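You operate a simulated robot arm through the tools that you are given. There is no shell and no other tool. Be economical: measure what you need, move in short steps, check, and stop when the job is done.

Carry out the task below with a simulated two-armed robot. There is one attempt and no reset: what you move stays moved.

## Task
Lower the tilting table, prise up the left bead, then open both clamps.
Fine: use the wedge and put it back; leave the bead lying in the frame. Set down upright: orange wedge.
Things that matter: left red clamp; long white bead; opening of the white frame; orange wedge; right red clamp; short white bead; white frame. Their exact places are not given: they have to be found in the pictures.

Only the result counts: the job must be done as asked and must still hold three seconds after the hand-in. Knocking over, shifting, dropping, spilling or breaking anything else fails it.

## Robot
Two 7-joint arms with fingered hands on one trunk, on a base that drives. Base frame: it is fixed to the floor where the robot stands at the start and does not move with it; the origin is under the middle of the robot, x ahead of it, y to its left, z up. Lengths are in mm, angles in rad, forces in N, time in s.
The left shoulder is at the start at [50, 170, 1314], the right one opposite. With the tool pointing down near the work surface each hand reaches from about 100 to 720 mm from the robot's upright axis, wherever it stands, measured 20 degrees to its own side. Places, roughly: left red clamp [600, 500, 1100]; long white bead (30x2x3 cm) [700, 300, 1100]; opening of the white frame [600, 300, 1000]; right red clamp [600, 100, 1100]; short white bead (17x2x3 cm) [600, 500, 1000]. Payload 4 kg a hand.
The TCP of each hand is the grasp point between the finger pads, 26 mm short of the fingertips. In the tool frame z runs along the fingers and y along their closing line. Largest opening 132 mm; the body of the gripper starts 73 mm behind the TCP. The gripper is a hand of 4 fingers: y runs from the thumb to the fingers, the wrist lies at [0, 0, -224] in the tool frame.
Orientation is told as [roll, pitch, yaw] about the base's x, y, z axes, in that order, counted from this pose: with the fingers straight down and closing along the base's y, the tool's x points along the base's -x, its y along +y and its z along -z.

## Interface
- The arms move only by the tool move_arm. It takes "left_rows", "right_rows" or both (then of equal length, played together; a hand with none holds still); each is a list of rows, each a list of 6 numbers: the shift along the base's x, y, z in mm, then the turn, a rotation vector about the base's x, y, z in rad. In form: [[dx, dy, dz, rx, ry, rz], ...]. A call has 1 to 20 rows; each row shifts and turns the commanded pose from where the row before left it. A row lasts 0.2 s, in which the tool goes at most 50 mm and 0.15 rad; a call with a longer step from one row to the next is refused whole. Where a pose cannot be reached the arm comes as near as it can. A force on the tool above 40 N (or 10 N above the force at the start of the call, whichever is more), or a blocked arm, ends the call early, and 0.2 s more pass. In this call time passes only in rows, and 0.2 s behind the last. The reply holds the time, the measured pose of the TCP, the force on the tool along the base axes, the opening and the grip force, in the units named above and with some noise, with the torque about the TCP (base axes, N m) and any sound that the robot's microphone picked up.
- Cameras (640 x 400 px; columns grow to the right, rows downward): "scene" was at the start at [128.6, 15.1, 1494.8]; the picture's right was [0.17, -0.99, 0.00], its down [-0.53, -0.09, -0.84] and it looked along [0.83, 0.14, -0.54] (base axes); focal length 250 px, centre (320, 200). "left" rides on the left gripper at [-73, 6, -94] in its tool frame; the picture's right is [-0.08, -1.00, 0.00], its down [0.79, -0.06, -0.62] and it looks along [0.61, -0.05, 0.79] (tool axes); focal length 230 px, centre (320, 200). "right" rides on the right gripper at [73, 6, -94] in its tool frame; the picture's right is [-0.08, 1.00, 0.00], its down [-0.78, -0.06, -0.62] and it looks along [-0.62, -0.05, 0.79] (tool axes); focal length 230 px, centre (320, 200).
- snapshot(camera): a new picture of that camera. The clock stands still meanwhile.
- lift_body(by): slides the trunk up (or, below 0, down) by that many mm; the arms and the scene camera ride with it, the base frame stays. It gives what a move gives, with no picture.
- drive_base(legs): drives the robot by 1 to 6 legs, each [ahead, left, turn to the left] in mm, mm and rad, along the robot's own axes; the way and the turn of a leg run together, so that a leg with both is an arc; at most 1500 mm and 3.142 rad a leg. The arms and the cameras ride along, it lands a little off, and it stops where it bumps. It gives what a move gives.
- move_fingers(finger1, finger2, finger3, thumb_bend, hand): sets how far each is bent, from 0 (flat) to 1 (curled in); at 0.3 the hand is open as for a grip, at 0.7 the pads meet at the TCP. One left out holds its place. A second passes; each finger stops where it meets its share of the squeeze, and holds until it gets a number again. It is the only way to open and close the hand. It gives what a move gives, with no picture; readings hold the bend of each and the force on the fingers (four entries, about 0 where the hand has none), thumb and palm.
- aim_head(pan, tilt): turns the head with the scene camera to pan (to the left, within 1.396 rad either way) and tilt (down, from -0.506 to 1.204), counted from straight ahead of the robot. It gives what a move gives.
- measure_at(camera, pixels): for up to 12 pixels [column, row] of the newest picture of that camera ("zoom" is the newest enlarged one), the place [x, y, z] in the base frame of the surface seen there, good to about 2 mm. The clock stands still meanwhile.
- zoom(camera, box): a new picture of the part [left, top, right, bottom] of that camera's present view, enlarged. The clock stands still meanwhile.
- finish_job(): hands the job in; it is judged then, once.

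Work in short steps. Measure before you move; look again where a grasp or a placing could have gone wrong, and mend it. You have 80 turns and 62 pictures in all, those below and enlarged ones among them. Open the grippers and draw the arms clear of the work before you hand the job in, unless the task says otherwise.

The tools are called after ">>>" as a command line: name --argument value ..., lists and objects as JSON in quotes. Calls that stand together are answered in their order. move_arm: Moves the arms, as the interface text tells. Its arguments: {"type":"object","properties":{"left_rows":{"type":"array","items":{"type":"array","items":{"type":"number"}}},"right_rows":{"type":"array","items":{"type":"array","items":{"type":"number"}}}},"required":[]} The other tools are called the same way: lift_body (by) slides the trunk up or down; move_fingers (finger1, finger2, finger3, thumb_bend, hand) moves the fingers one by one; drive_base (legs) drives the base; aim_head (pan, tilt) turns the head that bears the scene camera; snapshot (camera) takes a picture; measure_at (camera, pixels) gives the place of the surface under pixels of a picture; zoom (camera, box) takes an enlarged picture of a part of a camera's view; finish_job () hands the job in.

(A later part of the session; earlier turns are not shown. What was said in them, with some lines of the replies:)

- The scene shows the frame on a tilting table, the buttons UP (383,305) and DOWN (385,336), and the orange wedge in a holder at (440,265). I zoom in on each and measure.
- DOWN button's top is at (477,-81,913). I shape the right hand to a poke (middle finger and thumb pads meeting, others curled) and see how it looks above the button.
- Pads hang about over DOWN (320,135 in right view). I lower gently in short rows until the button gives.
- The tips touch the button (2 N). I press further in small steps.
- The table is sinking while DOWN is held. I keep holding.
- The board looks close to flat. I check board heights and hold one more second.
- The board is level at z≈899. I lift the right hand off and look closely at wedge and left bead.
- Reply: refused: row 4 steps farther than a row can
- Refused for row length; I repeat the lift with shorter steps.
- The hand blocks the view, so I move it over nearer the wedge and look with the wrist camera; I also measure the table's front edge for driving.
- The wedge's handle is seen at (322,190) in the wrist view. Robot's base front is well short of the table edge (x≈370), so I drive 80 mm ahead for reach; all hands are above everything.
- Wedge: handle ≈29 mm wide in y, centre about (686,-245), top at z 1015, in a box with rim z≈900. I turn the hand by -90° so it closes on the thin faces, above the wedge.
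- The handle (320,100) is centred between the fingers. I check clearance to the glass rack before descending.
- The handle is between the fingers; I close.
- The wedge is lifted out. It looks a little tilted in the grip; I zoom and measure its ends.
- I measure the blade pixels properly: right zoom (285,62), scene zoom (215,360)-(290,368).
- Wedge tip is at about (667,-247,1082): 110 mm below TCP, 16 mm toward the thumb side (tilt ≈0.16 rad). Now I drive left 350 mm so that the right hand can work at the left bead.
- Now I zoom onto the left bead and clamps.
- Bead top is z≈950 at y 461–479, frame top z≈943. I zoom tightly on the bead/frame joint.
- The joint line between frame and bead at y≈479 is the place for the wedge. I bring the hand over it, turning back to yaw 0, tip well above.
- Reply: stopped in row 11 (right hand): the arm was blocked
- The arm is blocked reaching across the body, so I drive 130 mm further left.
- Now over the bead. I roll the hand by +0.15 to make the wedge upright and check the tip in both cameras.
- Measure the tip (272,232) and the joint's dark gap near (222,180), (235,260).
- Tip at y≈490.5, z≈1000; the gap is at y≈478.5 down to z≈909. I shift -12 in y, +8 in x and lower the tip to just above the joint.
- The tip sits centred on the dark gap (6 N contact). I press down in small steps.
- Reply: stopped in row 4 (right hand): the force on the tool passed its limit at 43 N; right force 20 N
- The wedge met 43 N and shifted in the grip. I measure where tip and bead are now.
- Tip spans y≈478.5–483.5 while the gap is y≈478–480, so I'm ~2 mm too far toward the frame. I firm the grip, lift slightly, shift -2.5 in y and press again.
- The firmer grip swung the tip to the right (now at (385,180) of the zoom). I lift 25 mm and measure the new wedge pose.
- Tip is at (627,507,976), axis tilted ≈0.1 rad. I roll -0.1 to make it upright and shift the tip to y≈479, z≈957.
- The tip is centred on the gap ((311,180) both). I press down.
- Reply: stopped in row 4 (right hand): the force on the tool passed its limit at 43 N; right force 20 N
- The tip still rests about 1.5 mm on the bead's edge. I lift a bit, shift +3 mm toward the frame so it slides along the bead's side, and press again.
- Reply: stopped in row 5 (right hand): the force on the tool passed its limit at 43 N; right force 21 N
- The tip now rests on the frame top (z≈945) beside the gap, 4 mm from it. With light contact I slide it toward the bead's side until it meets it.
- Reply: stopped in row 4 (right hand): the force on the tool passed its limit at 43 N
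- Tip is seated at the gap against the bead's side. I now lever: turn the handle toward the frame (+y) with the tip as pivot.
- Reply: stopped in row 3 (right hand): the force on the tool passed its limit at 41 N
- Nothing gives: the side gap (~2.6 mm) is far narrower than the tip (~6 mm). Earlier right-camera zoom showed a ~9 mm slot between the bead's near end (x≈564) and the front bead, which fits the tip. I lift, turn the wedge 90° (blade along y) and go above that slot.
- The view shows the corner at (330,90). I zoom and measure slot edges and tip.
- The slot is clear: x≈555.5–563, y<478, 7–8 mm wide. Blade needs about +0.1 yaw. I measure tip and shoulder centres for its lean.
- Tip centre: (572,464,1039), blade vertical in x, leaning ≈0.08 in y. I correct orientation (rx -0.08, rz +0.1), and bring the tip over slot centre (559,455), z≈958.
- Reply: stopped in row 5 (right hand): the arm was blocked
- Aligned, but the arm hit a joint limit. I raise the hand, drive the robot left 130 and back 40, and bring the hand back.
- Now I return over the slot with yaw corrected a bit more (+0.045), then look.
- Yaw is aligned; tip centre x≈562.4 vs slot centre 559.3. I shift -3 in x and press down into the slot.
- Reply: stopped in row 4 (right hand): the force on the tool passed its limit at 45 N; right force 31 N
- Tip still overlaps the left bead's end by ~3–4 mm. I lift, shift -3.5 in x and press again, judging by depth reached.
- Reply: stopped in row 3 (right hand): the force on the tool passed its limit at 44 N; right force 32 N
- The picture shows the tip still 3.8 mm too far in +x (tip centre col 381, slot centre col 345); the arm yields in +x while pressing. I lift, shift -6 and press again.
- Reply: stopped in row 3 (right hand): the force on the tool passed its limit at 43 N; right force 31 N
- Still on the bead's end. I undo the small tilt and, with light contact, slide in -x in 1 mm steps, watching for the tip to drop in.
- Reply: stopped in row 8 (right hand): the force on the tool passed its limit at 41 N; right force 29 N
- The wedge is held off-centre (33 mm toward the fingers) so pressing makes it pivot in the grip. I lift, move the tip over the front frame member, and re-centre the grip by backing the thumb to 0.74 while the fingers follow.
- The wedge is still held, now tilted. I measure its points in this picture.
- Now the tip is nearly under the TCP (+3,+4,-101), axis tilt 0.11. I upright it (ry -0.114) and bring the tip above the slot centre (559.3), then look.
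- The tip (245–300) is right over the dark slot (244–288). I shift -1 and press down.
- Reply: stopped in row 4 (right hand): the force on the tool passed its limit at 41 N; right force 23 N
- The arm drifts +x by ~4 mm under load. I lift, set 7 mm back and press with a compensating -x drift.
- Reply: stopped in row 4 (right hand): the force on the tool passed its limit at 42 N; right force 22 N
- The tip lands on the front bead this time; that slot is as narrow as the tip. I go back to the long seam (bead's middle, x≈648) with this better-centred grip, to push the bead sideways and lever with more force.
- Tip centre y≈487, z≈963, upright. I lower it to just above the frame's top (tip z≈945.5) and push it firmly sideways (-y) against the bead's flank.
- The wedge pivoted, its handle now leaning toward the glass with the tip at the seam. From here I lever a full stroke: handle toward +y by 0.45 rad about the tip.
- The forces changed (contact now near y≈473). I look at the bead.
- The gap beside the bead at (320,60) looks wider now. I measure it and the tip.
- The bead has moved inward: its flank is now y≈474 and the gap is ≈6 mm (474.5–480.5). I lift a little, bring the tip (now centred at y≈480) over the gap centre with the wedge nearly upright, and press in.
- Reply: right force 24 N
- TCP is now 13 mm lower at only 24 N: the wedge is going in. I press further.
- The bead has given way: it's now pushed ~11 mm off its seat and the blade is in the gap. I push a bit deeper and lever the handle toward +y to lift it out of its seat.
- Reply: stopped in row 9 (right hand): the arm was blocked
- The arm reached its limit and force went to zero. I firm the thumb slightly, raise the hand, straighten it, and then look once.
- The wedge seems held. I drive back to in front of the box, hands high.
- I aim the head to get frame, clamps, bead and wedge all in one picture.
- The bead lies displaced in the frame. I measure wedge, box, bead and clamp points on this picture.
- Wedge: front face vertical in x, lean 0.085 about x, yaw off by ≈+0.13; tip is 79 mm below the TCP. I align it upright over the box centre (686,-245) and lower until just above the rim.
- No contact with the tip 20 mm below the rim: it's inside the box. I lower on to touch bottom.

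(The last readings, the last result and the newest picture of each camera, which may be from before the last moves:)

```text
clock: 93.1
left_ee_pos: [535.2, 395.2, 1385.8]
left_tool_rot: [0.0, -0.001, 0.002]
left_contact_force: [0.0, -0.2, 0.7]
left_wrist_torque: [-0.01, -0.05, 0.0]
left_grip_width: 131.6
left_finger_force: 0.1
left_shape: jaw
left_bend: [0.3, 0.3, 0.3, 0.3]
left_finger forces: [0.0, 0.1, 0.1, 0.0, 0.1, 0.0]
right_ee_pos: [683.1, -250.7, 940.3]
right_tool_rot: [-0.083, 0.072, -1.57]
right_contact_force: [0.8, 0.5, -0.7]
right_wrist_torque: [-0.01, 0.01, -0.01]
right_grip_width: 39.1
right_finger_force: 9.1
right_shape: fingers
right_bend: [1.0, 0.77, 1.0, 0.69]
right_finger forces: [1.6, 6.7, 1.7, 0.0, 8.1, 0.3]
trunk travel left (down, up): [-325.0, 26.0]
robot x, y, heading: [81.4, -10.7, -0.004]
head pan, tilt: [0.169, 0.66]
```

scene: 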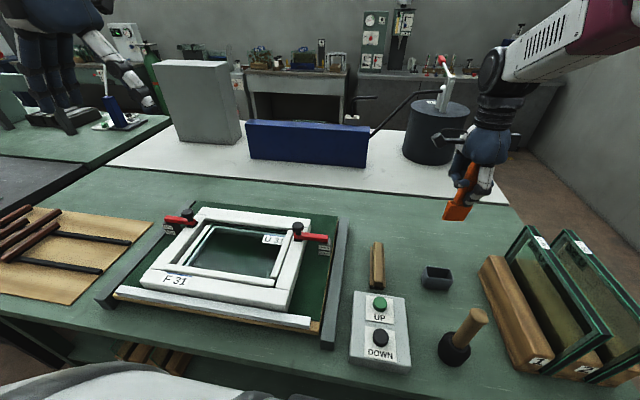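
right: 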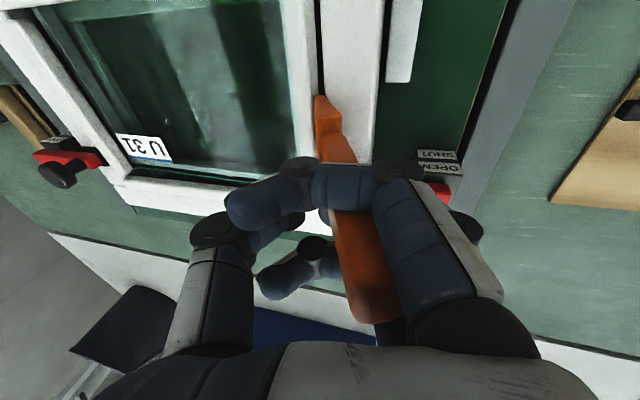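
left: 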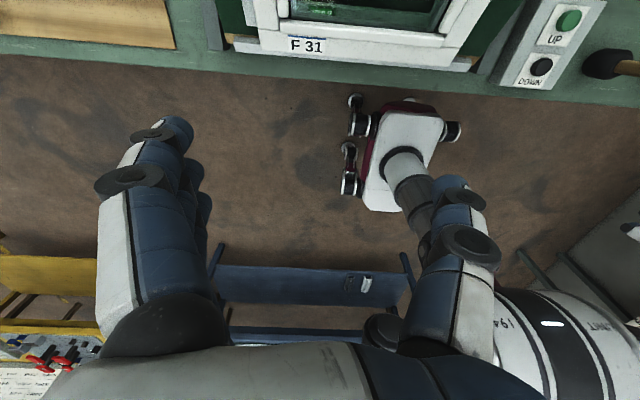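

>>> move_arm --right_rows '[[0, 0, -2, 0, 0, 0], [0, 0, -2, 0, 0, 0], [0, 0, -2, 0, 0, 0], [0, 0, -2, 0, 0, 0]]'

```text
clock: 94.1
left_ee_pos: [530.3, 396.8, 1386.5]
left_tool_rot: [-0.003, -0.003, 0.002]
left_contact_force: [1.0, -0.8, -0.2]
left_wrist_torque: [0.02, -0.02, 0.01]
left_grip_width: 131.8
left_finger_force: 0.0
left_shape: jaw
left_bend: [0.3, 0.3, 0.3, 0.3]
left_finger forces: [0.1, 0.0, 0.1, 0.0, 0.0, 0.1]
right_ee_pos: [683.2, -250.2, 938.2]
right_tool_rot: [-0.075, 0.073, -1.567]
right_contact_force: [-1.6, 2.5, 36.3]
right_wrist_torque: [-0.32, 0.08, 0.02]
right_grip_width: 39.3
right_finger_force: 22.0
right_shape: fingers
right_bend: [1.0, 0.78, 1.0, 0.69]
right_finger forces: [2.9, 8.9, 0.9, 0.0, 12.6, 19.3]
trunk travel left (down, up): [-325.0, 26.0]
robot x, y, heading: [87.6, -4.7, 0.006]
head pan, tilt: [0.169, 0.66]
```

It stands on the floor of the box (36 N, palm on the handle's top). I ease up 4 mm and open the hand.

>>> move_arm --right_rows '[[0, 0, 4, 0, 0, 0]]'

>>> move_fingers --hand "right" --finger1 0.3 --finger2 0.6 --finger3 0.3 --thumb_bend 0.55

>>> move_fingers --hand "right" --finger1 0.3 --finger2 0.3 --finger3 0.3 --thumb_bend 0.3

>>> move_arm --right_rows '[[0, 0, 20, 0, 0, 0], [0, 0, 40, 0, 0, 0], [0, 0, 45, 0, 0, 0], [0, 0, 45, -0.04, 0, 0], [0, 0, 45, -0.04, -0.08, 0]]'

>>> measure_at --camera "scene" --pixels '[[190, 255], [188, 260], [196, 242], [204, 230], [208, 226], [186, 265], [182, 262], [185, 255], [200, 232], [212, 226], [290, 232], [303, 233]]'

```text
clock: 94.5
left_ee_pos: [534.1, 396.9, 1385.1]
left_tool_rot: [0.0, -0.003, 0.003]
left_contact_force: [-1.4, -0.5, -0.3]
left_wrist_torque: [0.0, -0.01, 0.02]
left_grip_width: 131.9
left_finger_force: 0.1
left_shape: jaw
left_bend: [0.3, 0.3, 0.3, 0.3]
left_finger forces: [0.1, 0.0, 0.0, 0.1, 0.1, 0.1]
right_ee_pos: [682.4, -249.9, 937.4]
right_tool_rot: [-0.08, 0.074, -1.571]
right_contact_force: [1.5, 2.4, 21.8]
right_wrist_torque: [-0.14, -0.09, 0.02]
right_grip_width: 38.9
right_finger_force: 18.1
right_shape: fingers
right_bend: [1.0, 0.78, 1.0, 0.69]
right_finger forces: [3.0, 9.3, 0.9, 0.0, 9.4, 12.3]
trunk travel left (down, up): [-325.0, 26.0]
robot x, y, heading: [85.1, -3.6, -0.001]
head pan, tilt: [0.169, 0.66]
```

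```text
clock: 95.5
left_ee_pos: [532.9, 396.1, 1386.0]
left_tool_rot: [0.002, -0.001, 0.0]
left_contact_force: [1.1, -0.6, 0.5]
left_wrist_torque: [-0.04, -0.02, -0.02]
left_grip_width: 131.6
left_finger_force: 0.0
left_shape: jaw
left_bend: [0.3, 0.3, 0.3, 0.3]
left_finger forces: [0.0, 0.1, 0.0, 0.2, 0.0, 0.0]
right_ee_pos: [681.1, -250.5, 937.6]
right_tool_rot: [-0.081, 0.073, -1.57]
right_contact_force: [1.2, 0.4, 14.2]
right_wrist_torque: [-0.09, -0.02, 0.05]
right_grip_width: 94.5
right_finger_force: 7.5
right_shape: fingers
right_bend: [0.3, 0.6, 0.3, 0.55]
right_finger forces: [0.0, 0.1, 0.0, 0.0, 0.0, 13.9]
trunk travel left (down, up): [-325.0, 26.0]
robot x, y, heading: [81.1, -5.6, 0.002]
head pan, tilt: [0.169, 0.66]
```

```text
clock: 96.5
left_ee_pos: [532.7, 395.8, 1386.2]
left_tool_rot: [0.0, 0.0, 0.003]
left_contact_force: [0.3, -0.6, -1.1]
left_wrist_torque: [-0.01, 0.0, 0.0]
left_grip_width: 131.9
left_finger_force: 0.0
left_shape: jaw
left_bend: [0.3, 0.3, 0.3, 0.3]
left_finger forces: [0.1, 0.0, 0.0, 0.1, 0.0, 0.0]
right_ee_pos: [682.9, -249.5, 936.8]
right_tool_rot: [-0.08, 0.073, -1.572]
right_contact_force: [1.1, 1.6, 12.1]
right_wrist_torque: [-0.07, -0.02, 0.01]
right_grip_width: 135.4
right_finger_force: 6.3
right_shape: fingers
right_bend: [0.3, 0.3, 0.3, 0.3]
right_finger forces: [0.0, 0.0, 0.0, 0.0, 0.1, 11.9]
trunk travel left (down, up): [-325.0, 26.0]
robot x, y, heading: [84.3, -2.5, 0.002]
head pan, tilt: [0.169, 0.66]
```

```text
clock: 97.7
left_ee_pos: [532.3, 395.5, 1384.7]
left_tool_rot: [0.001, -0.002, 0.003]
left_contact_force: [0.2, 0.5, 0.1]
left_wrist_torque: [-0.02, -0.05, 0.02]
left_grip_width: 131.8
left_finger_force: 0.2
left_shape: jaw
left_bend: [0.3, 0.3, 0.3, 0.3]
left_finger forces: [0.0, 0.1, 0.0, 0.0, 0.1, 0.0]
right_ee_pos: [681.5, -251.8, 1137.5]
right_tool_rot: [-0.003, -0.007, -1.568]
right_contact_force: [0.4, -0.5, -0.2]
right_wrist_torque: [0.0, -0.02, 0.03]
right_grip_width: 135.9
right_finger_force: 0.0
right_shape: fingers
right_bend: [0.3, 0.3, 0.3, 0.3]
right_finger forces: [0.1, 0.0, 0.0, 0.0, 0.0, 0.0]
trunk travel left (down, up): [-325.0, 26.0]
robot x, y, heading: [83.0, -8.0, 0.003]
head pan, tilt: [0.169, 0.66]
```

```text
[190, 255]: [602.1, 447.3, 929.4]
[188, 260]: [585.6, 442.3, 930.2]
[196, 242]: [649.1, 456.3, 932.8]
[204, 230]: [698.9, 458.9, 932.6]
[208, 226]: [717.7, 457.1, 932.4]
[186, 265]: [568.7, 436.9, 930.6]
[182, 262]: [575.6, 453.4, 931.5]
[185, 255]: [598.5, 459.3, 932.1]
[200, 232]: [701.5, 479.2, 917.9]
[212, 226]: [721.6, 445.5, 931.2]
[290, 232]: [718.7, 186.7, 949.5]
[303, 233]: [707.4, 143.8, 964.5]
```

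The bead now lies flat in the frame (top z≈932), and the wedge is standing in its box. Now the clamps: knobs at about (704,155,992) and (705,496,992), pivots at the outer posts (y≈73 / 583). I drive left 320 mm so each hand reaches its own clamp, and set the right hand's pinch shape (middle finger and thumb).

>>> drive_base --legs '[[0, 325, 0]]'

>>> move_fingers --hand "right" --finger1 0.1 --finger2 0.4 --finger3 0.1 --thumb_bend 0.4

```text
clock: 101.1
left_ee_pos: [535.6, 719.1, 1384.7]
left_tool_rot: [0.0, -0.001, 0.002]
left_contact_force: [0.3, 0.1, -0.1]
left_wrist_torque: [-0.02, -0.01, 0.02]
left_grip_width: 131.8
left_finger_force: 0.2
left_shape: jaw
left_bend: [0.3, 0.3, 0.3, 0.3]
left_finger forces: [0.0, 0.0, 0.0, 0.0, 0.1, 0.1]
right_ee_pos: [682.8, 69.3, 1135.4]
right_tool_rot: [-0.001, -0.006, -1.568]
right_contact_force: [0.0, -0.3, -0.5]
right_wrist_torque: [0.01, -0.01, 0.0]
right_grip_width: 136.0
right_finger_force: 0.1
right_shape: fingers
right_bend: [0.3, 0.3, 0.3, 0.3]
right_finger forces: [0.1, 0.1, 0.0, 0.1, 0.0, 0.0]
trunk travel left (down, up): [-325.0, 26.0]
robot x, y, heading: [87.9, 315.4, 0.004]
head pan, tilt: [0.169, 0.66]
```

```text
clock: 102.1
left_ee_pos: [534.0, 718.1, 1385.7]
left_tool_rot: [0.001, -0.001, 0.004]
left_contact_force: [-0.6, 1.0, 0.3]
left_wrist_torque: [0.01, -0.01, -0.04]
left_grip_width: 131.6
left_finger_force: 0.0
left_shape: jaw
left_bend: [0.3, 0.3, 0.3, 0.3]
left_finger forces: [0.0, 0.0, 0.1, 0.1, 0.0, 0.0]
right_ee_pos: [682.3, 69.0, 1136.2]
right_tool_rot: [-0.001, -0.006, -1.569]
right_contact_force: [0.9, 0.5, 1.1]
right_wrist_torque: [-0.01, 0.01, -0.01]
right_grip_width: 141.4
right_finger_force: 0.1
right_shape: fingers
right_bend: [0.1, 0.4, 0.1, 0.4]
right_finger forces: [0.0, 0.1, 0.0, 0.1, 0.0, 0.1]
trunk travel left (down, up): [-325.0, 26.0]
robot x, y, heading: [84.0, 313.6, -0.001]
head pan, tilt: [0.169, 0.66]
```

I set the outer fingers to 0.3, move over the right knob and descend watching force.

>>> move_fingers --hand "right" --finger1 0.3 --finger3 0.3 --finger2 0.4 --thumb_bend 0.4

>>> move_arm --right_rows '[[7, 29, -10, 0, 0, 0], [7, 29, -15, 0, 0, 0], [6.5, 28, -25, 0, 0, 0], [0, 0, -30, 0, 0, 0], [0, 0, -30, 0, 0, 0], [0, 0, -20, 0, 0, 0], [0, 0, -12, 0, 0, 0], [0, 0, -8, 0, 0, 0]]'

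>>> move_fingers --hand "right" --finger2 0.75 --thumb_bend 0.75

```text
clock: 103.1
left_ee_pos: [534.9, 717.2, 1386.1]
left_tool_rot: [0.0, -0.001, 0.001]
left_contact_force: [0.5, 0.0, 0.0]
left_wrist_torque: [-0.01, -0.01, -0.01]
left_grip_width: 132.1
left_finger_force: 0.0
left_shape: jaw
left_bend: [0.3, 0.3, 0.3, 0.3]
left_finger forces: [0.0, 0.1, 0.0, 0.0, 0.0, 0.0]
right_ee_pos: [683.3, 68.9, 1134.3]
right_tool_rot: [-0.001, -0.004, -1.568]
right_contact_force: [0.6, -0.3, 0.1]
right_wrist_torque: [0.02, 0.0, -0.01]
right_grip_width: 121.2
right_finger_force: 0.0
right_shape: fingers
right_bend: [0.3, 0.4, 0.3, 0.4]
right_finger forces: [0.1, 0.0, 0.0, 0.0, 0.1, 0.0]
trunk travel left (down, up): [-325.0, 26.0]
robot x, y, heading: [84.9, 317.0, 0.004]
head pan, tilt: [0.169, 0.66]
```

```text
clock: 104.9
left_ee_pos: [534.6, 716.1, 1386.0]
left_tool_rot: [0.0, -0.003, 0.003]
left_contact_force: [0.0, -0.4, 0.4]
left_wrist_torque: [0.01, -0.01, 0.0]
left_grip_width: 131.9
left_finger_force: 0.1
left_shape: jaw
left_bend: [0.3, 0.3, 0.3, 0.3]
left_finger forces: [0.0, 0.1, 0.1, 0.0, 0.0, 0.1]
right_ee_pos: [703.6, 155.0, 984.0]
right_tool_rot: [-0.002, -0.008, -1.569]
right_contact_force: [0.2, -0.5, 0.4]
right_wrist_torque: [0.02, -0.01, -0.01]
right_grip_width: 121.0
right_finger_force: 0.0
right_shape: fingers
right_bend: [0.3, 0.4, 0.3, 0.4]
right_finger forces: [0.0, 0.1, 0.1, 0.0, 0.0, 0.0]
trunk travel left (down, up): [-325.0, 26.0]
robot x, y, heading: [85.8, 317.1, 0.004]
head pan, tilt: [0.169, 0.66]
```

```text
clock: 105.9
left_ee_pos: [534.0, 718.5, 1385.7]
left_tool_rot: [-0.001, 0.001, 0.001]
left_contact_force: [-0.1, 0.3, 0.6]
left_wrist_torque: [0.0, 0.01, 0.01]
left_grip_width: 131.4
left_finger_force: 0.1
left_shape: jaw
left_bend: [0.3, 0.3, 0.3, 0.3]
left_finger forces: [0.0, 0.0, 0.0, 0.1, 0.1, 0.0]
right_ee_pos: [703.4, 156.8, 983.6]
right_tool_rot: [-0.005, -0.005, -1.569]
right_contact_force: [-3.4, 0.3, -6.8]
right_wrist_torque: [0.01, 0.0, 0.01]
right_grip_width: 76.1
right_finger_force: 9.1
right_shape: fingers
right_bend: [0.3, 0.68, 0.3, 0.68]
right_finger forces: [0.0, 7.8, 0.0, 0.0, 10.5, 0.1]
trunk travel left (down, up): [-325.0, 26.0]
robot x, y, heading: [85.1, 312.1, 0.002]
head pan, tilt: [0.169, 0.66]
```

The knob's stem is pinched. I lift it along the lever's arc (outward and up).

>>> move_arm --right_rows '[[0, -2.5, 5.8, 0, 0, 0], [0, -3.2, 5.4, 0, 0, 0], [0, -7.2, 10.2, 0, 0, 0], [0, -8.5, 9.2, 0, 0, 0], [0, -9.8, 7.9, 0, 0, 0], [0, -10.7, 6.5, 0, 0, 0], [0, -11.6, 4.9, 0, 0, 0]]'

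```text
clock: 107.5
left_ee_pos: [532.6, 718.9, 1386.0]
left_tool_rot: [-0.001, -0.005, 0.001]
left_contact_force: [-0.5, -0.2, -0.7]
left_wrist_torque: [0.04, -0.02, -0.01]
left_grip_width: 131.9
left_finger_force: 0.1
left_shape: jaw
left_bend: [0.3, 0.3, 0.3, 0.3]
left_finger forces: [0.0, 0.0, 0.0, 0.0, 0.0, 0.0]
right_ee_pos: [702.9, 102.8, 1039.0]
right_tool_rot: [0.003, -0.007, -1.569]
right_contact_force: [-2.7, 8.3, 20.5]
right_wrist_torque: [0.24, -0.03, -0.01]
right_grip_width: 75.1
right_finger_force: 14.1
right_shape: fingers
right_bend: [0.3, 0.71, 0.3, 0.71]
right_finger forces: [0.0, 12.6, 0.0, 0.0, 15.5, 0.0]
trunk travel left (down, up): [-325.0, 26.0]
robot x, y, heading: [82.1, 316.8, -0.004]
head pan, tilt: [0.169, 0.66]
```

The lever follows; the reaction (+20 N up, +8 N y) says the true arc is wider. I continue with more height.

>>> move_arm --right_rows '[[0, 0, 3, 0, 0, 0], [0, -8, 4, 0, 0, 0], [0, -9, 4, 0, 0, 0], [0, -10, 3, 0, 0, 0]]'

```text
clock: 108.5
left_ee_pos: [535.5, 717.0, 1385.2]
left_tool_rot: [0.001, -0.001, 0.0]
left_contact_force: [-0.3, 0.9, -0.4]
left_wrist_torque: [-0.01, 0.0, 0.03]
left_grip_width: 131.9
left_finger_force: 0.0
left_shape: jaw
left_bend: [0.3, 0.3, 0.3, 0.3]
left_finger forces: [0.1, 0.0, 0.0, 0.1, 0.0, 0.0]
right_ee_pos: [701.4, 72.0, 1048.7]
right_tool_rot: [-0.007, -0.007, -1.569]
right_contact_force: [-1.9, 0.7, -11.4]
right_wrist_torque: [0.04, 0.03, 0.04]
right_grip_width: 75.6
right_finger_force: 8.0
right_shape: fingers
right_bend: [0.3, 0.69, 0.3, 0.69]
right_finger forces: [0.0, 7.1, 0.1, 0.0, 8.0, 0.0]
trunk travel left (down, up): [-325.0, 26.0]
robot x, y, heading: [86.5, 318.9, 0.005]
head pan, tilt: [0.169, 0.66]
```

Lever is near vertical already. I go on past the top so that it's surely open, watching force.

>>> move_arm --right_rows '[[0, -9, 0, 0, 0, 0], [0, -9, -1, 0, 0, 0], [0, -9, -3, 0, 0, 0], [0, -8, -4, 0, 0, 0]]'

```text
clock: 109.5
left_ee_pos: [531.9, 724.7, 1384.4]
left_tool_rot: [-0.002, -0.003, 0.004]
left_contact_force: [0.7, 0.5, 0.9]
left_wrist_torque: [-0.02, 0.02, 0.02]
left_grip_width: 131.7
left_finger_force: 0.1
left_shape: jaw
left_bend: [0.3, 0.3, 0.3, 0.3]
left_finger forces: [0.1, 0.0, 0.1, 0.0, 0.1, 0.1]
right_ee_pos: [705.3, 50.5, 1045.6]
right_tool_rot: [0.005, -0.003, -1.565]
right_contact_force: [-5.2, 37.4, 11.4]
right_wrist_torque: [0.56, 0.15, -0.13]
right_grip_width: 74.0
right_finger_force: 19.8
right_shape: fingers
right_bend: [0.3, 0.71, 0.3, 0.71]
right_finger forces: [0.0, 14.0, 0.1, 0.0, 25.8, 0.1]
trunk travel left (down, up): [-325.0, 26.0]
robot x, y, heading: [81.8, 317.4, 0.007]
head pan, tilt: [0.169, 0.66]
```

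End stop reached at y≈50 (37 N): the right clamp is open. I ease back, release and rise; the left hand meanwhile gets its yaw and pinch shape.

>>> move_arm --right_rows '[[0, 6, 1, 0, 0, 0]]'

>>> move_fingers --hand "right" --finger2 0.35 --thumb_bend 0.35

>>> move_arm --right_rows '[[0, 0, 15, 0, 0, 0], [0, 0, 30, 0, 0, 0], [0, 0, 40, 0, 0, 0], [0, 0, 45, 0, 0, 0], [-20, -20, 40, 0, 0, 0.05], [-40, -20, 20, 0, 0, 0.1], [-45, -10, 10, 0, 0, 0.1], [-45, -10, 0, 0, 0, 0.1]]'

>>> move_fingers --hand "left" --finger1 0.3 --finger2 0.4 --finger3 0.3 --thumb_bend 0.4

>>> move_arm --left_rows '[[15, -20, -20, 0, 0, 0.1428], [15, -20, -20, 0, 0, 0.1428], [15, -20, -20, 0, 0, 0.1428], [15, -20, -20, 0, 0, 0.1428], [15, -20, -20, 0, 0, 0.1428], [15, -20, -20, 0, 0, 0.1428], [15, -20, -20, 0, 0, 0.1428], [15, -20, -20, 0, 0, 0.1428], [15, -20, -20, 0, 0, 0.1428], [15, -20, -20, 0, 0, 0.1428], [15, -20, -20, 0, 0, 0.1428]]'

```text
clock: 109.9
left_ee_pos: [532.7, 721.9, 1384.0]
left_tool_rot: [-0.004, -0.001, 0.003]
left_contact_force: [0.5, -0.1, 0.3]
left_wrist_torque: [-0.01, -0.01, 0.03]
left_grip_width: 131.6
left_finger_force: 0.1
left_shape: jaw
left_bend: [0.3, 0.3, 0.3, 0.3]
left_finger forces: [0.0, 0.1, 0.1, 0.1, 0.0, 0.0]
right_ee_pos: [703.9, 50.5, 1045.1]
right_tool_rot: [0.0, -0.005, -1.569]
right_contact_force: [-3.0, 27.9, 11.7]
right_wrist_torque: [0.42, 0.01, -0.02]
right_grip_width: 73.8
right_finger_force: 15.9
right_shape: fingers
right_bend: [0.3, 0.71, 0.3, 0.72]
right_finger forces: [0.0, 12.7, 0.0, 0.1, 19.4, 0.0]
trunk travel left (down, up): [-325.0, 26.0]
robot x, y, heading: [84.2, 312.8, -0.001]
head pan, tilt: [0.169, 0.66]
```

```text
clock: 110.9
left_ee_pos: [534.3, 719.2, 1384.4]
left_tool_rot: [0.001, -0.001, 0.002]
left_contact_force: [-0.3, -0.2, 0.2]
left_wrist_torque: [-0.04, 0.01, -0.03]
left_grip_width: 131.5
left_finger_force: 0.1
left_shape: jaw
left_bend: [0.3, 0.3, 0.3, 0.3]
left_finger forces: [0.0, 0.0, 0.0, 0.0, 0.0, 0.0]
right_ee_pos: [703.1, 47.1, 1041.9]
right_tool_rot: [-0.002, -0.007, -1.569]
right_contact_force: [0.2, -0.2, -0.2]
right_wrist_torque: [-0.01, 0.02, 0.02]
right_grip_width: 128.0
right_finger_force: 0.0
right_shape: fingers
right_bend: [0.3, 0.35, 0.3, 0.35]
right_finger forces: [0.0, 0.0, 0.0, 0.1, 0.0, 0.0]
trunk travel left (down, up): [-325.0, 26.0]
robot x, y, heading: [82.9, 316.0, 0.002]
head pan, tilt: [0.169, 0.66]
```

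```text
clock: 112.7
left_ee_pos: [532.6, 717.8, 1386.3]
left_tool_rot: [0.001, -0.001, 0.001]
left_contact_force: [-0.3, -0.3, -0.1]
left_wrist_torque: [-0.02, -0.01, 0.01]
left_grip_width: 131.9
left_finger_force: 0.0
left_shape: jaw
left_bend: [0.3, 0.3, 0.3, 0.3]
left_finger forces: [0.1, 0.1, 0.0, 0.0, 0.0, 0.0]
right_ee_pos: [551.1, -17.8, 1242.0]
right_tool_rot: [0.0, -0.007, -1.219]
right_contact_force: [-0.4, 0.3, -0.5]
right_wrist_torque: [0.05, -0.01, 0.0]
right_grip_width: 128.5
right_finger_force: 0.1
right_shape: fingers
right_bend: [0.3, 0.35, 0.3, 0.35]
right_finger forces: [0.0, 0.0, 0.1, 0.0, 0.1, 0.0]
trunk travel left (down, up): [-325.0, 26.0]
robot x, y, heading: [81.2, 313.7, 0.002]
head pan, tilt: [0.169, 0.66]
```

```text
clock: 113.7
left_ee_pos: [534.2, 716.3, 1384.9]
left_tool_rot: [-0.001, -0.002, 0.002]
left_contact_force: [-0.8, 0.5, 0.2]
left_wrist_torque: [0.02, 0.03, 0.01]
left_grip_width: 120.8
left_finger_force: 0.1
left_shape: fingers
left_bend: [0.3, 0.4, 0.3, 0.4]
left_finger forces: [0.0, 0.0, 0.1, 0.0, 0.1, 0.1]
right_ee_pos: [551.7, -16.9, 1241.5]
right_tool_rot: [-0.002, -0.005, -1.221]
right_contact_force: [-1.0, -0.9, 0.2]
right_wrist_torque: [-0.01, 0.0, -0.02]
right_grip_width: 128.4
right_finger_force: 0.1
right_shape: fingers
right_bend: [0.3, 0.35, 0.3, 0.35]
right_finger forces: [0.1, 0.0, 0.1, 0.0, 0.0, 0.0]
trunk travel left (down, up): [-325.0, 26.0]
robot x, y, heading: [83.5, 316.6, 0.001]
head pan, tilt: [0.169, 0.66]
```

```text
clock: 116.3
left_ee_pos: [703.6, 526.7, 1173.4]
left_tool_rot: [-0.011, 0.048, 1.636]
left_contact_force: [0.9, -0.5, 0.4]
left_wrist_torque: [0.02, -0.02, 0.06]
left_grip_width: 120.8
left_finger_force: 0.1
left_shape: fingers
left_bend: [0.3, 0.4, 0.3, 0.4]
left_finger forces: [0.0, 0.0, 0.0, 0.0, 0.0, 0.0]
right_ee_pos: [551.2, -16.3, 1241.4]
right_tool_rot: [-0.001, -0.007, -1.22]
right_contact_force: [-0.1, 0.2, -0.1]
right_wrist_torque: [-0.02, -0.02, 0.01]
right_grip_width: 128.3
right_finger_force: 0.1
right_shape: fingers
right_bend: [0.3, 0.35, 0.3, 0.35]
right_finger forces: [0.0, 0.1, 0.0, 0.0, 0.1, 0.1]
trunk travel left (down, up): [-325.0, 26.0]
robot x, y, heading: [83.2, 315.2, 0.004]
head pan, tilt: [0.169, 0.66]
stopped in row 11 (left hand): the arm was blocked; the commanded pose is now the measured one
5 turns are left
```

Only 5 turns are left. I bring the left hand over the left knob, correct its yaw, descend to z≈984 and pinch.

>>> move_arm --left_rows '[[0, -8, -30, 0.024, 0, -0.032], [0, -8, -30, 0.024, 0, -0.032], [0, -8, -30, 0, 0, 0], [0, -6.7, -30, 0, 0, 0], [0, 0, -30, 0, 0, 0], [0, 0, -20, 0, 0, 0], [0, 0, -12, 0, 0, 0], [0, 0, -7, 0, 0, 0]]'

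>>> move_fingers --hand "left" --finger2 0.75 --thumb_bend 0.75

```text
clock: 118.1
left_ee_pos: [710.2, 504.1, 990.4]
left_tool_rot: [-0.023, 0.009, 1.59]
left_contact_force: [0.6, 0.5, 0.3]
left_wrist_torque: [-0.04, -0.02, -0.01]
left_grip_width: 120.6
left_finger_force: 0.1
left_shape: fingers
left_bend: [0.3, 0.4, 0.3, 0.4]
left_finger forces: [0.0, 0.0, 0.0, 0.1, 0.0, 0.0]
right_ee_pos: [552.6, -17.4, 1241.0]
right_tool_rot: [-0.002, -0.005, -1.22]
right_contact_force: [-0.6, 0.0, -0.7]
right_wrist_torque: [0.01, -0.02, -0.01]
right_grip_width: 128.5
right_finger_force: 0.1
right_shape: fingers
right_bend: [0.3, 0.35, 0.3, 0.35]
right_finger forces: [0.1, 0.0, 0.0, 0.0, 0.0, 0.1]
trunk travel left (down, up): [-325.0, 26.0]
robot x, y, heading: [83.6, 316.2, 0.002]
head pan, tilt: [0.169, 0.66]
```

```text
clock: 119.1
left_ee_pos: [708.0, 505.1, 986.2]
left_tool_rot: [-0.015, 0.002, 1.592]
left_contact_force: [5.9, -3.5, 10.0]
left_wrist_torque: [-0.06, -0.05, 0.03]
left_grip_width: 74.7
left_finger_force: 13.1
left_shape: fingers
left_bend: [0.3, 0.7, 0.3, 0.71]
left_finger forces: [0.1, 9.2, 0.0, 0.0, 15.8, 0.0]
right_ee_pos: [552.4, -16.7, 1241.6]
right_tool_rot: [-0.003, -0.006, -1.221]
right_contact_force: [-0.1, -0.4, 0.3]
right_wrist_torque: [0.0, 0.02, 0.02]
right_grip_width: 128.4
right_finger_force: 0.0
right_shape: fingers
right_bend: [0.3, 0.35, 0.3, 0.35]
right_finger forces: [0.0, 0.1, 0.1, 0.0, 0.1, 0.0]
trunk travel left (down, up): [-325.0, 26.0]
robot x, y, heading: [83.9, 317.4, 0.001]
head pan, tilt: [0.169, 0.66]
4 turns are left
```

The left knob is pinched like the right one was. I lift it along the mirrored arc to the end stop.

>>> move_arm --left_rows '[[0, 2.5, 6, 0, 0, 0], [0, 3.2, 5.8, 0, 0, 0], [0, 7.2, 10.6, 0, 0, 0], [0, 8.5, 9.6, 0, 0, 0], [0, 9.8, 8.5, 0, 0, 0], [0, 10.7, 7.2, 0, 0, 0], [0, 10.5, 6, 0, 0, 0], [0, 8, 4, 0, 0, 0], [0, 9, 3.5, 0, 0, 0], [0, 10, 2.5, 0, 0, 0], [0, 8, 0, 0, 0, 0]]'

>>> move_arm --left_rows '[[0, 7, -1, 0, 0, 0], [0, 7, -1, 0, 0, 0], [0, 6, -2, 0, 0, 0]]'

>>> snapshot --camera "scene"

```text
clock: 121.5
left_ee_pos: [707.2, 579.5, 1046.7]
left_tool_rot: [-0.01, -0.001, 1.562]
left_contact_force: [4.8, -1.5, -14.3]
left_wrist_torque: [-0.13, -0.01, -0.03]
left_grip_width: 75.1
left_finger_force: 7.8
left_shape: fingers
left_bend: [0.3, 0.7, 0.3, 0.68]
left_finger forces: [0.0, 6.0, 0.0, 0.0, 8.5, 0.0]
right_ee_pos: [554.8, -17.1, 1241.3]
right_tool_rot: [-0.004, -0.005, -1.22]
right_contact_force: [-0.6, 0.5, -0.2]
right_wrist_torque: [0.02, 0.01, 0.0]
right_grip_width: 128.4
right_finger_force: 0.1
right_shape: fingers
right_bend: [0.3, 0.35, 0.3, 0.35]
right_finger forces: [0.1, 0.0, 0.0, 0.0, 0.1, 0.0]
trunk travel left (down, up): [-325.0, 26.0]
robot x, y, heading: [86.8, 315.6, -0.004]
head pan, tilt: [0.169, 0.66]
```

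```text
clock: 122.3
left_ee_pos: [704.0, 600.4, 1043.2]
left_tool_rot: [-0.011, -0.003, 1.566]
left_contact_force: [5.7, -3.3, -11.7]
left_wrist_torque: [-0.12, -0.06, -0.05]
left_grip_width: 75.0
left_finger_force: 6.4
left_shape: fingers
left_bend: [0.3, 0.71, 0.3, 0.69]
left_finger forces: [0.0, 5.4, 0.0, 0.1, 7.5, 0.0]
right_ee_pos: [553.9, -17.6, 1240.1]
right_tool_rot: [-0.004, -0.006, -1.22]
right_contact_force: [-0.4, 0.2, -0.3]
right_wrist_torque: [-0.02, 0.02, -0.03]
right_grip_width: 128.6
right_finger_force: 0.1
right_shape: fingers
right_bend: [0.3, 0.35, 0.3, 0.35]
right_finger forces: [0.0, 0.0, 0.0, 0.0, 0.0, 0.0]
trunk travel left (down, up): [-325.0, 26.0]
robot x, y, heading: [80.8, 313.9, 0.002]
head pan, tilt: [0.169, 0.66]
```

```text
0 pictures are left
3 turns are left
```

scene: 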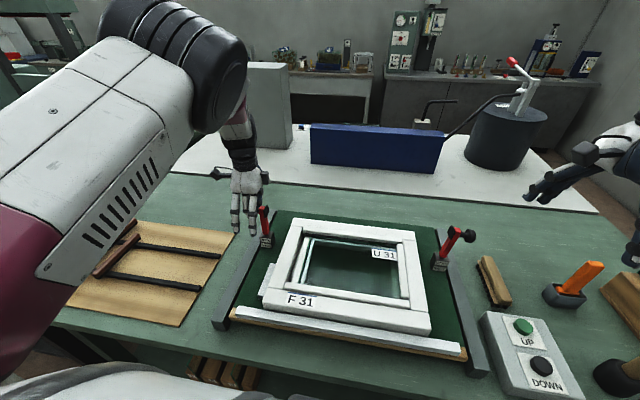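

Both levers are up: the right one rests open past vertical, the left one is nearly there; the wedge stands in its box. I push the left lever on to its stop, release, and withdraw both hands.

>>> move_arm --left_rows '[[0, 5, -1, 0, 0, 0], [0, 5, -2, 0, 0, 0], [0, 4, -2, 0, 0, 0]]'

>>> move_fingers --hand "left" --finger2 0.3 --thumb_bend 0.3

>>> move_arm --left_rows '[[0, 0, 15, 0, 0, 0], [0, 0, 30, 0, 0, 0], [0, 0, 40, 0, 0, 0], [0, 0, 45, 0, 0, 0], [-20, 20, 35, 0, 0, -0.05], [-40, 20, 10, 0, 0, -0.1], [-45, 10, 0, 0, 0, -0.1]]'

>>> measure_at --camera "scene" --pixels '[[595, 264], [582, 277], [570, 290], [588, 268], [565, 288], [603, 263], [563, 300], [265, 210], [468, 235], [450, 250], [300, 260], [310, 240]]'

```text
clock: 123.1
left_ee_pos: [706.2, 607.9, 1039.5]
left_tool_rot: [-0.012, -0.003, 1.561]
left_contact_force: [2.4, -25.0, -7.0]
left_wrist_torque: [-0.44, -0.04, -0.06]
left_grip_width: 74.4
left_finger_force: 14.5
left_shape: fingers
left_bend: [0.3, 0.71, 0.3, 0.69]
left_finger forces: [0.0, 13.5, 0.0, 0.0, 16.1, 0.0]
right_ee_pos: [553.4, -21.2, 1239.4]
right_tool_rot: [-0.001, -0.002, -1.222]
right_contact_force: [-0.6, -1.1, 0.3]
right_wrist_torque: [0.0, -0.02, -0.01]
right_grip_width: 128.2
right_finger_force: 0.1
right_shape: fingers
right_bend: [0.3, 0.35, 0.3, 0.35]
right_finger forces: [0.0, 0.0, 0.0, 0.0, 0.0, 0.1]
trunk travel left (down, up): [-325.0, 26.0]
robot x, y, heading: [82.5, 317.6, -0.002]
head pan, tilt: [0.169, 0.66]
```

```text
clock: 124.1
left_ee_pos: [704.6, 613.2, 1039.4]
left_tool_rot: [-0.011, -0.003, 1.563]
left_contact_force: [0.3, 0.0, 0.6]
left_wrist_torque: [0.02, -0.02, 0.01]
left_grip_width: 136.0
left_finger_force: 0.0
left_shape: fingers
left_bend: [0.3, 0.3, 0.3, 0.3]
left_finger forces: [0.0, 0.0, 0.0, 0.1, 0.1, 0.1]
right_ee_pos: [552.3, -17.1, 1241.3]
right_tool_rot: [-0.002, -0.004, -1.219]
right_contact_force: [0.2, 0.6, 0.1]
right_wrist_torque: [0.03, 0.01, 0.02]
right_grip_width: 128.5
right_finger_force: 0.0
right_shape: fingers
right_bend: [0.3, 0.35, 0.3, 0.35]
right_finger forces: [0.0, 0.1, 0.0, 0.0, 0.0, 0.1]
trunk travel left (down, up): [-325.0, 26.0]
robot x, y, heading: [82.4, 317.4, -0.001]
head pan, tilt: [0.169, 0.66]
```

```text
clock: 125.7
left_ee_pos: [596.3, 663.7, 1213.3]
left_tool_rot: [-0.011, -0.003, 1.314]
left_contact_force: [0.1, 0.0, 0.2]
left_wrist_torque: [0.01, -0.04, 0.04]
left_grip_width: 136.2
left_finger_force: 0.0
left_shape: fingers
left_bend: [0.3, 0.3, 0.3, 0.3]
left_finger forces: [0.0, 0.0, 0.1, 0.1, 0.1, 0.0]
right_ee_pos: [550.9, -15.7, 1242.0]
right_tool_rot: [0.001, -0.007, -1.222]
right_contact_force: [-0.1, -0.2, 0.9]
right_wrist_torque: [0.03, -0.02, -0.02]
right_grip_width: 128.3
right_finger_force: 0.0
right_shape: fingers
right_bend: [0.3, 0.35, 0.3, 0.35]
right_finger forces: [0.1, 0.1, 0.0, 0.1, 0.1, 0.0]
trunk travel left (down, up): [-325.0, 26.0]
robot x, y, heading: [82.3, 317.3, -0.001]
head pan, tilt: [0.169, 0.66]
```

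```text
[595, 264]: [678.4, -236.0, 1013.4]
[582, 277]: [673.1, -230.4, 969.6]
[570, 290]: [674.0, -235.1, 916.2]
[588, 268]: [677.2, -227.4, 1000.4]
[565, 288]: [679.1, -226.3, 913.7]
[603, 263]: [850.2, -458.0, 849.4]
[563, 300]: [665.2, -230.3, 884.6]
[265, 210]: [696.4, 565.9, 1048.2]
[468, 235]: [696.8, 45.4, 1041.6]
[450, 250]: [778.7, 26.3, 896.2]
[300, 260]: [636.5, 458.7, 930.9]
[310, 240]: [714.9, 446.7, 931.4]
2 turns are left
```

The wedge stands upright in its box: its front face is at x≈674–678 all the way up, and its top is at z≈1013, as at the start. Both levers were pushed to their open stops and the hands are clear, so I hand the job in.

>>> finish_job

```text
The job is handed in.
```

I handed the job in with every step done. I had no pictures left to check the left clamp after letting go of it or to recheck the bead.

- **Table:** lowered until the board was level (z≈899 front to back).
- **Left bead:** prised off its seat with the wedge. It measures as lying flat in the frame, with its top about 18 mm lower than before.
- **Wedge:** back in its box and standing upright, top at z≈1013 as at the start.
- **Clamps:** both levers pushed to their open stops. The last picture shows the right one staying open on its own. The left one was still in the hand then; I pushed it on to its stop (25 N) before releasing it.

While searching for the right gap, I also pressed the wedge at up to about 45 N on the front bead, the frame edge and the end of the left bead. I saw no damage or shift there in the pictures.
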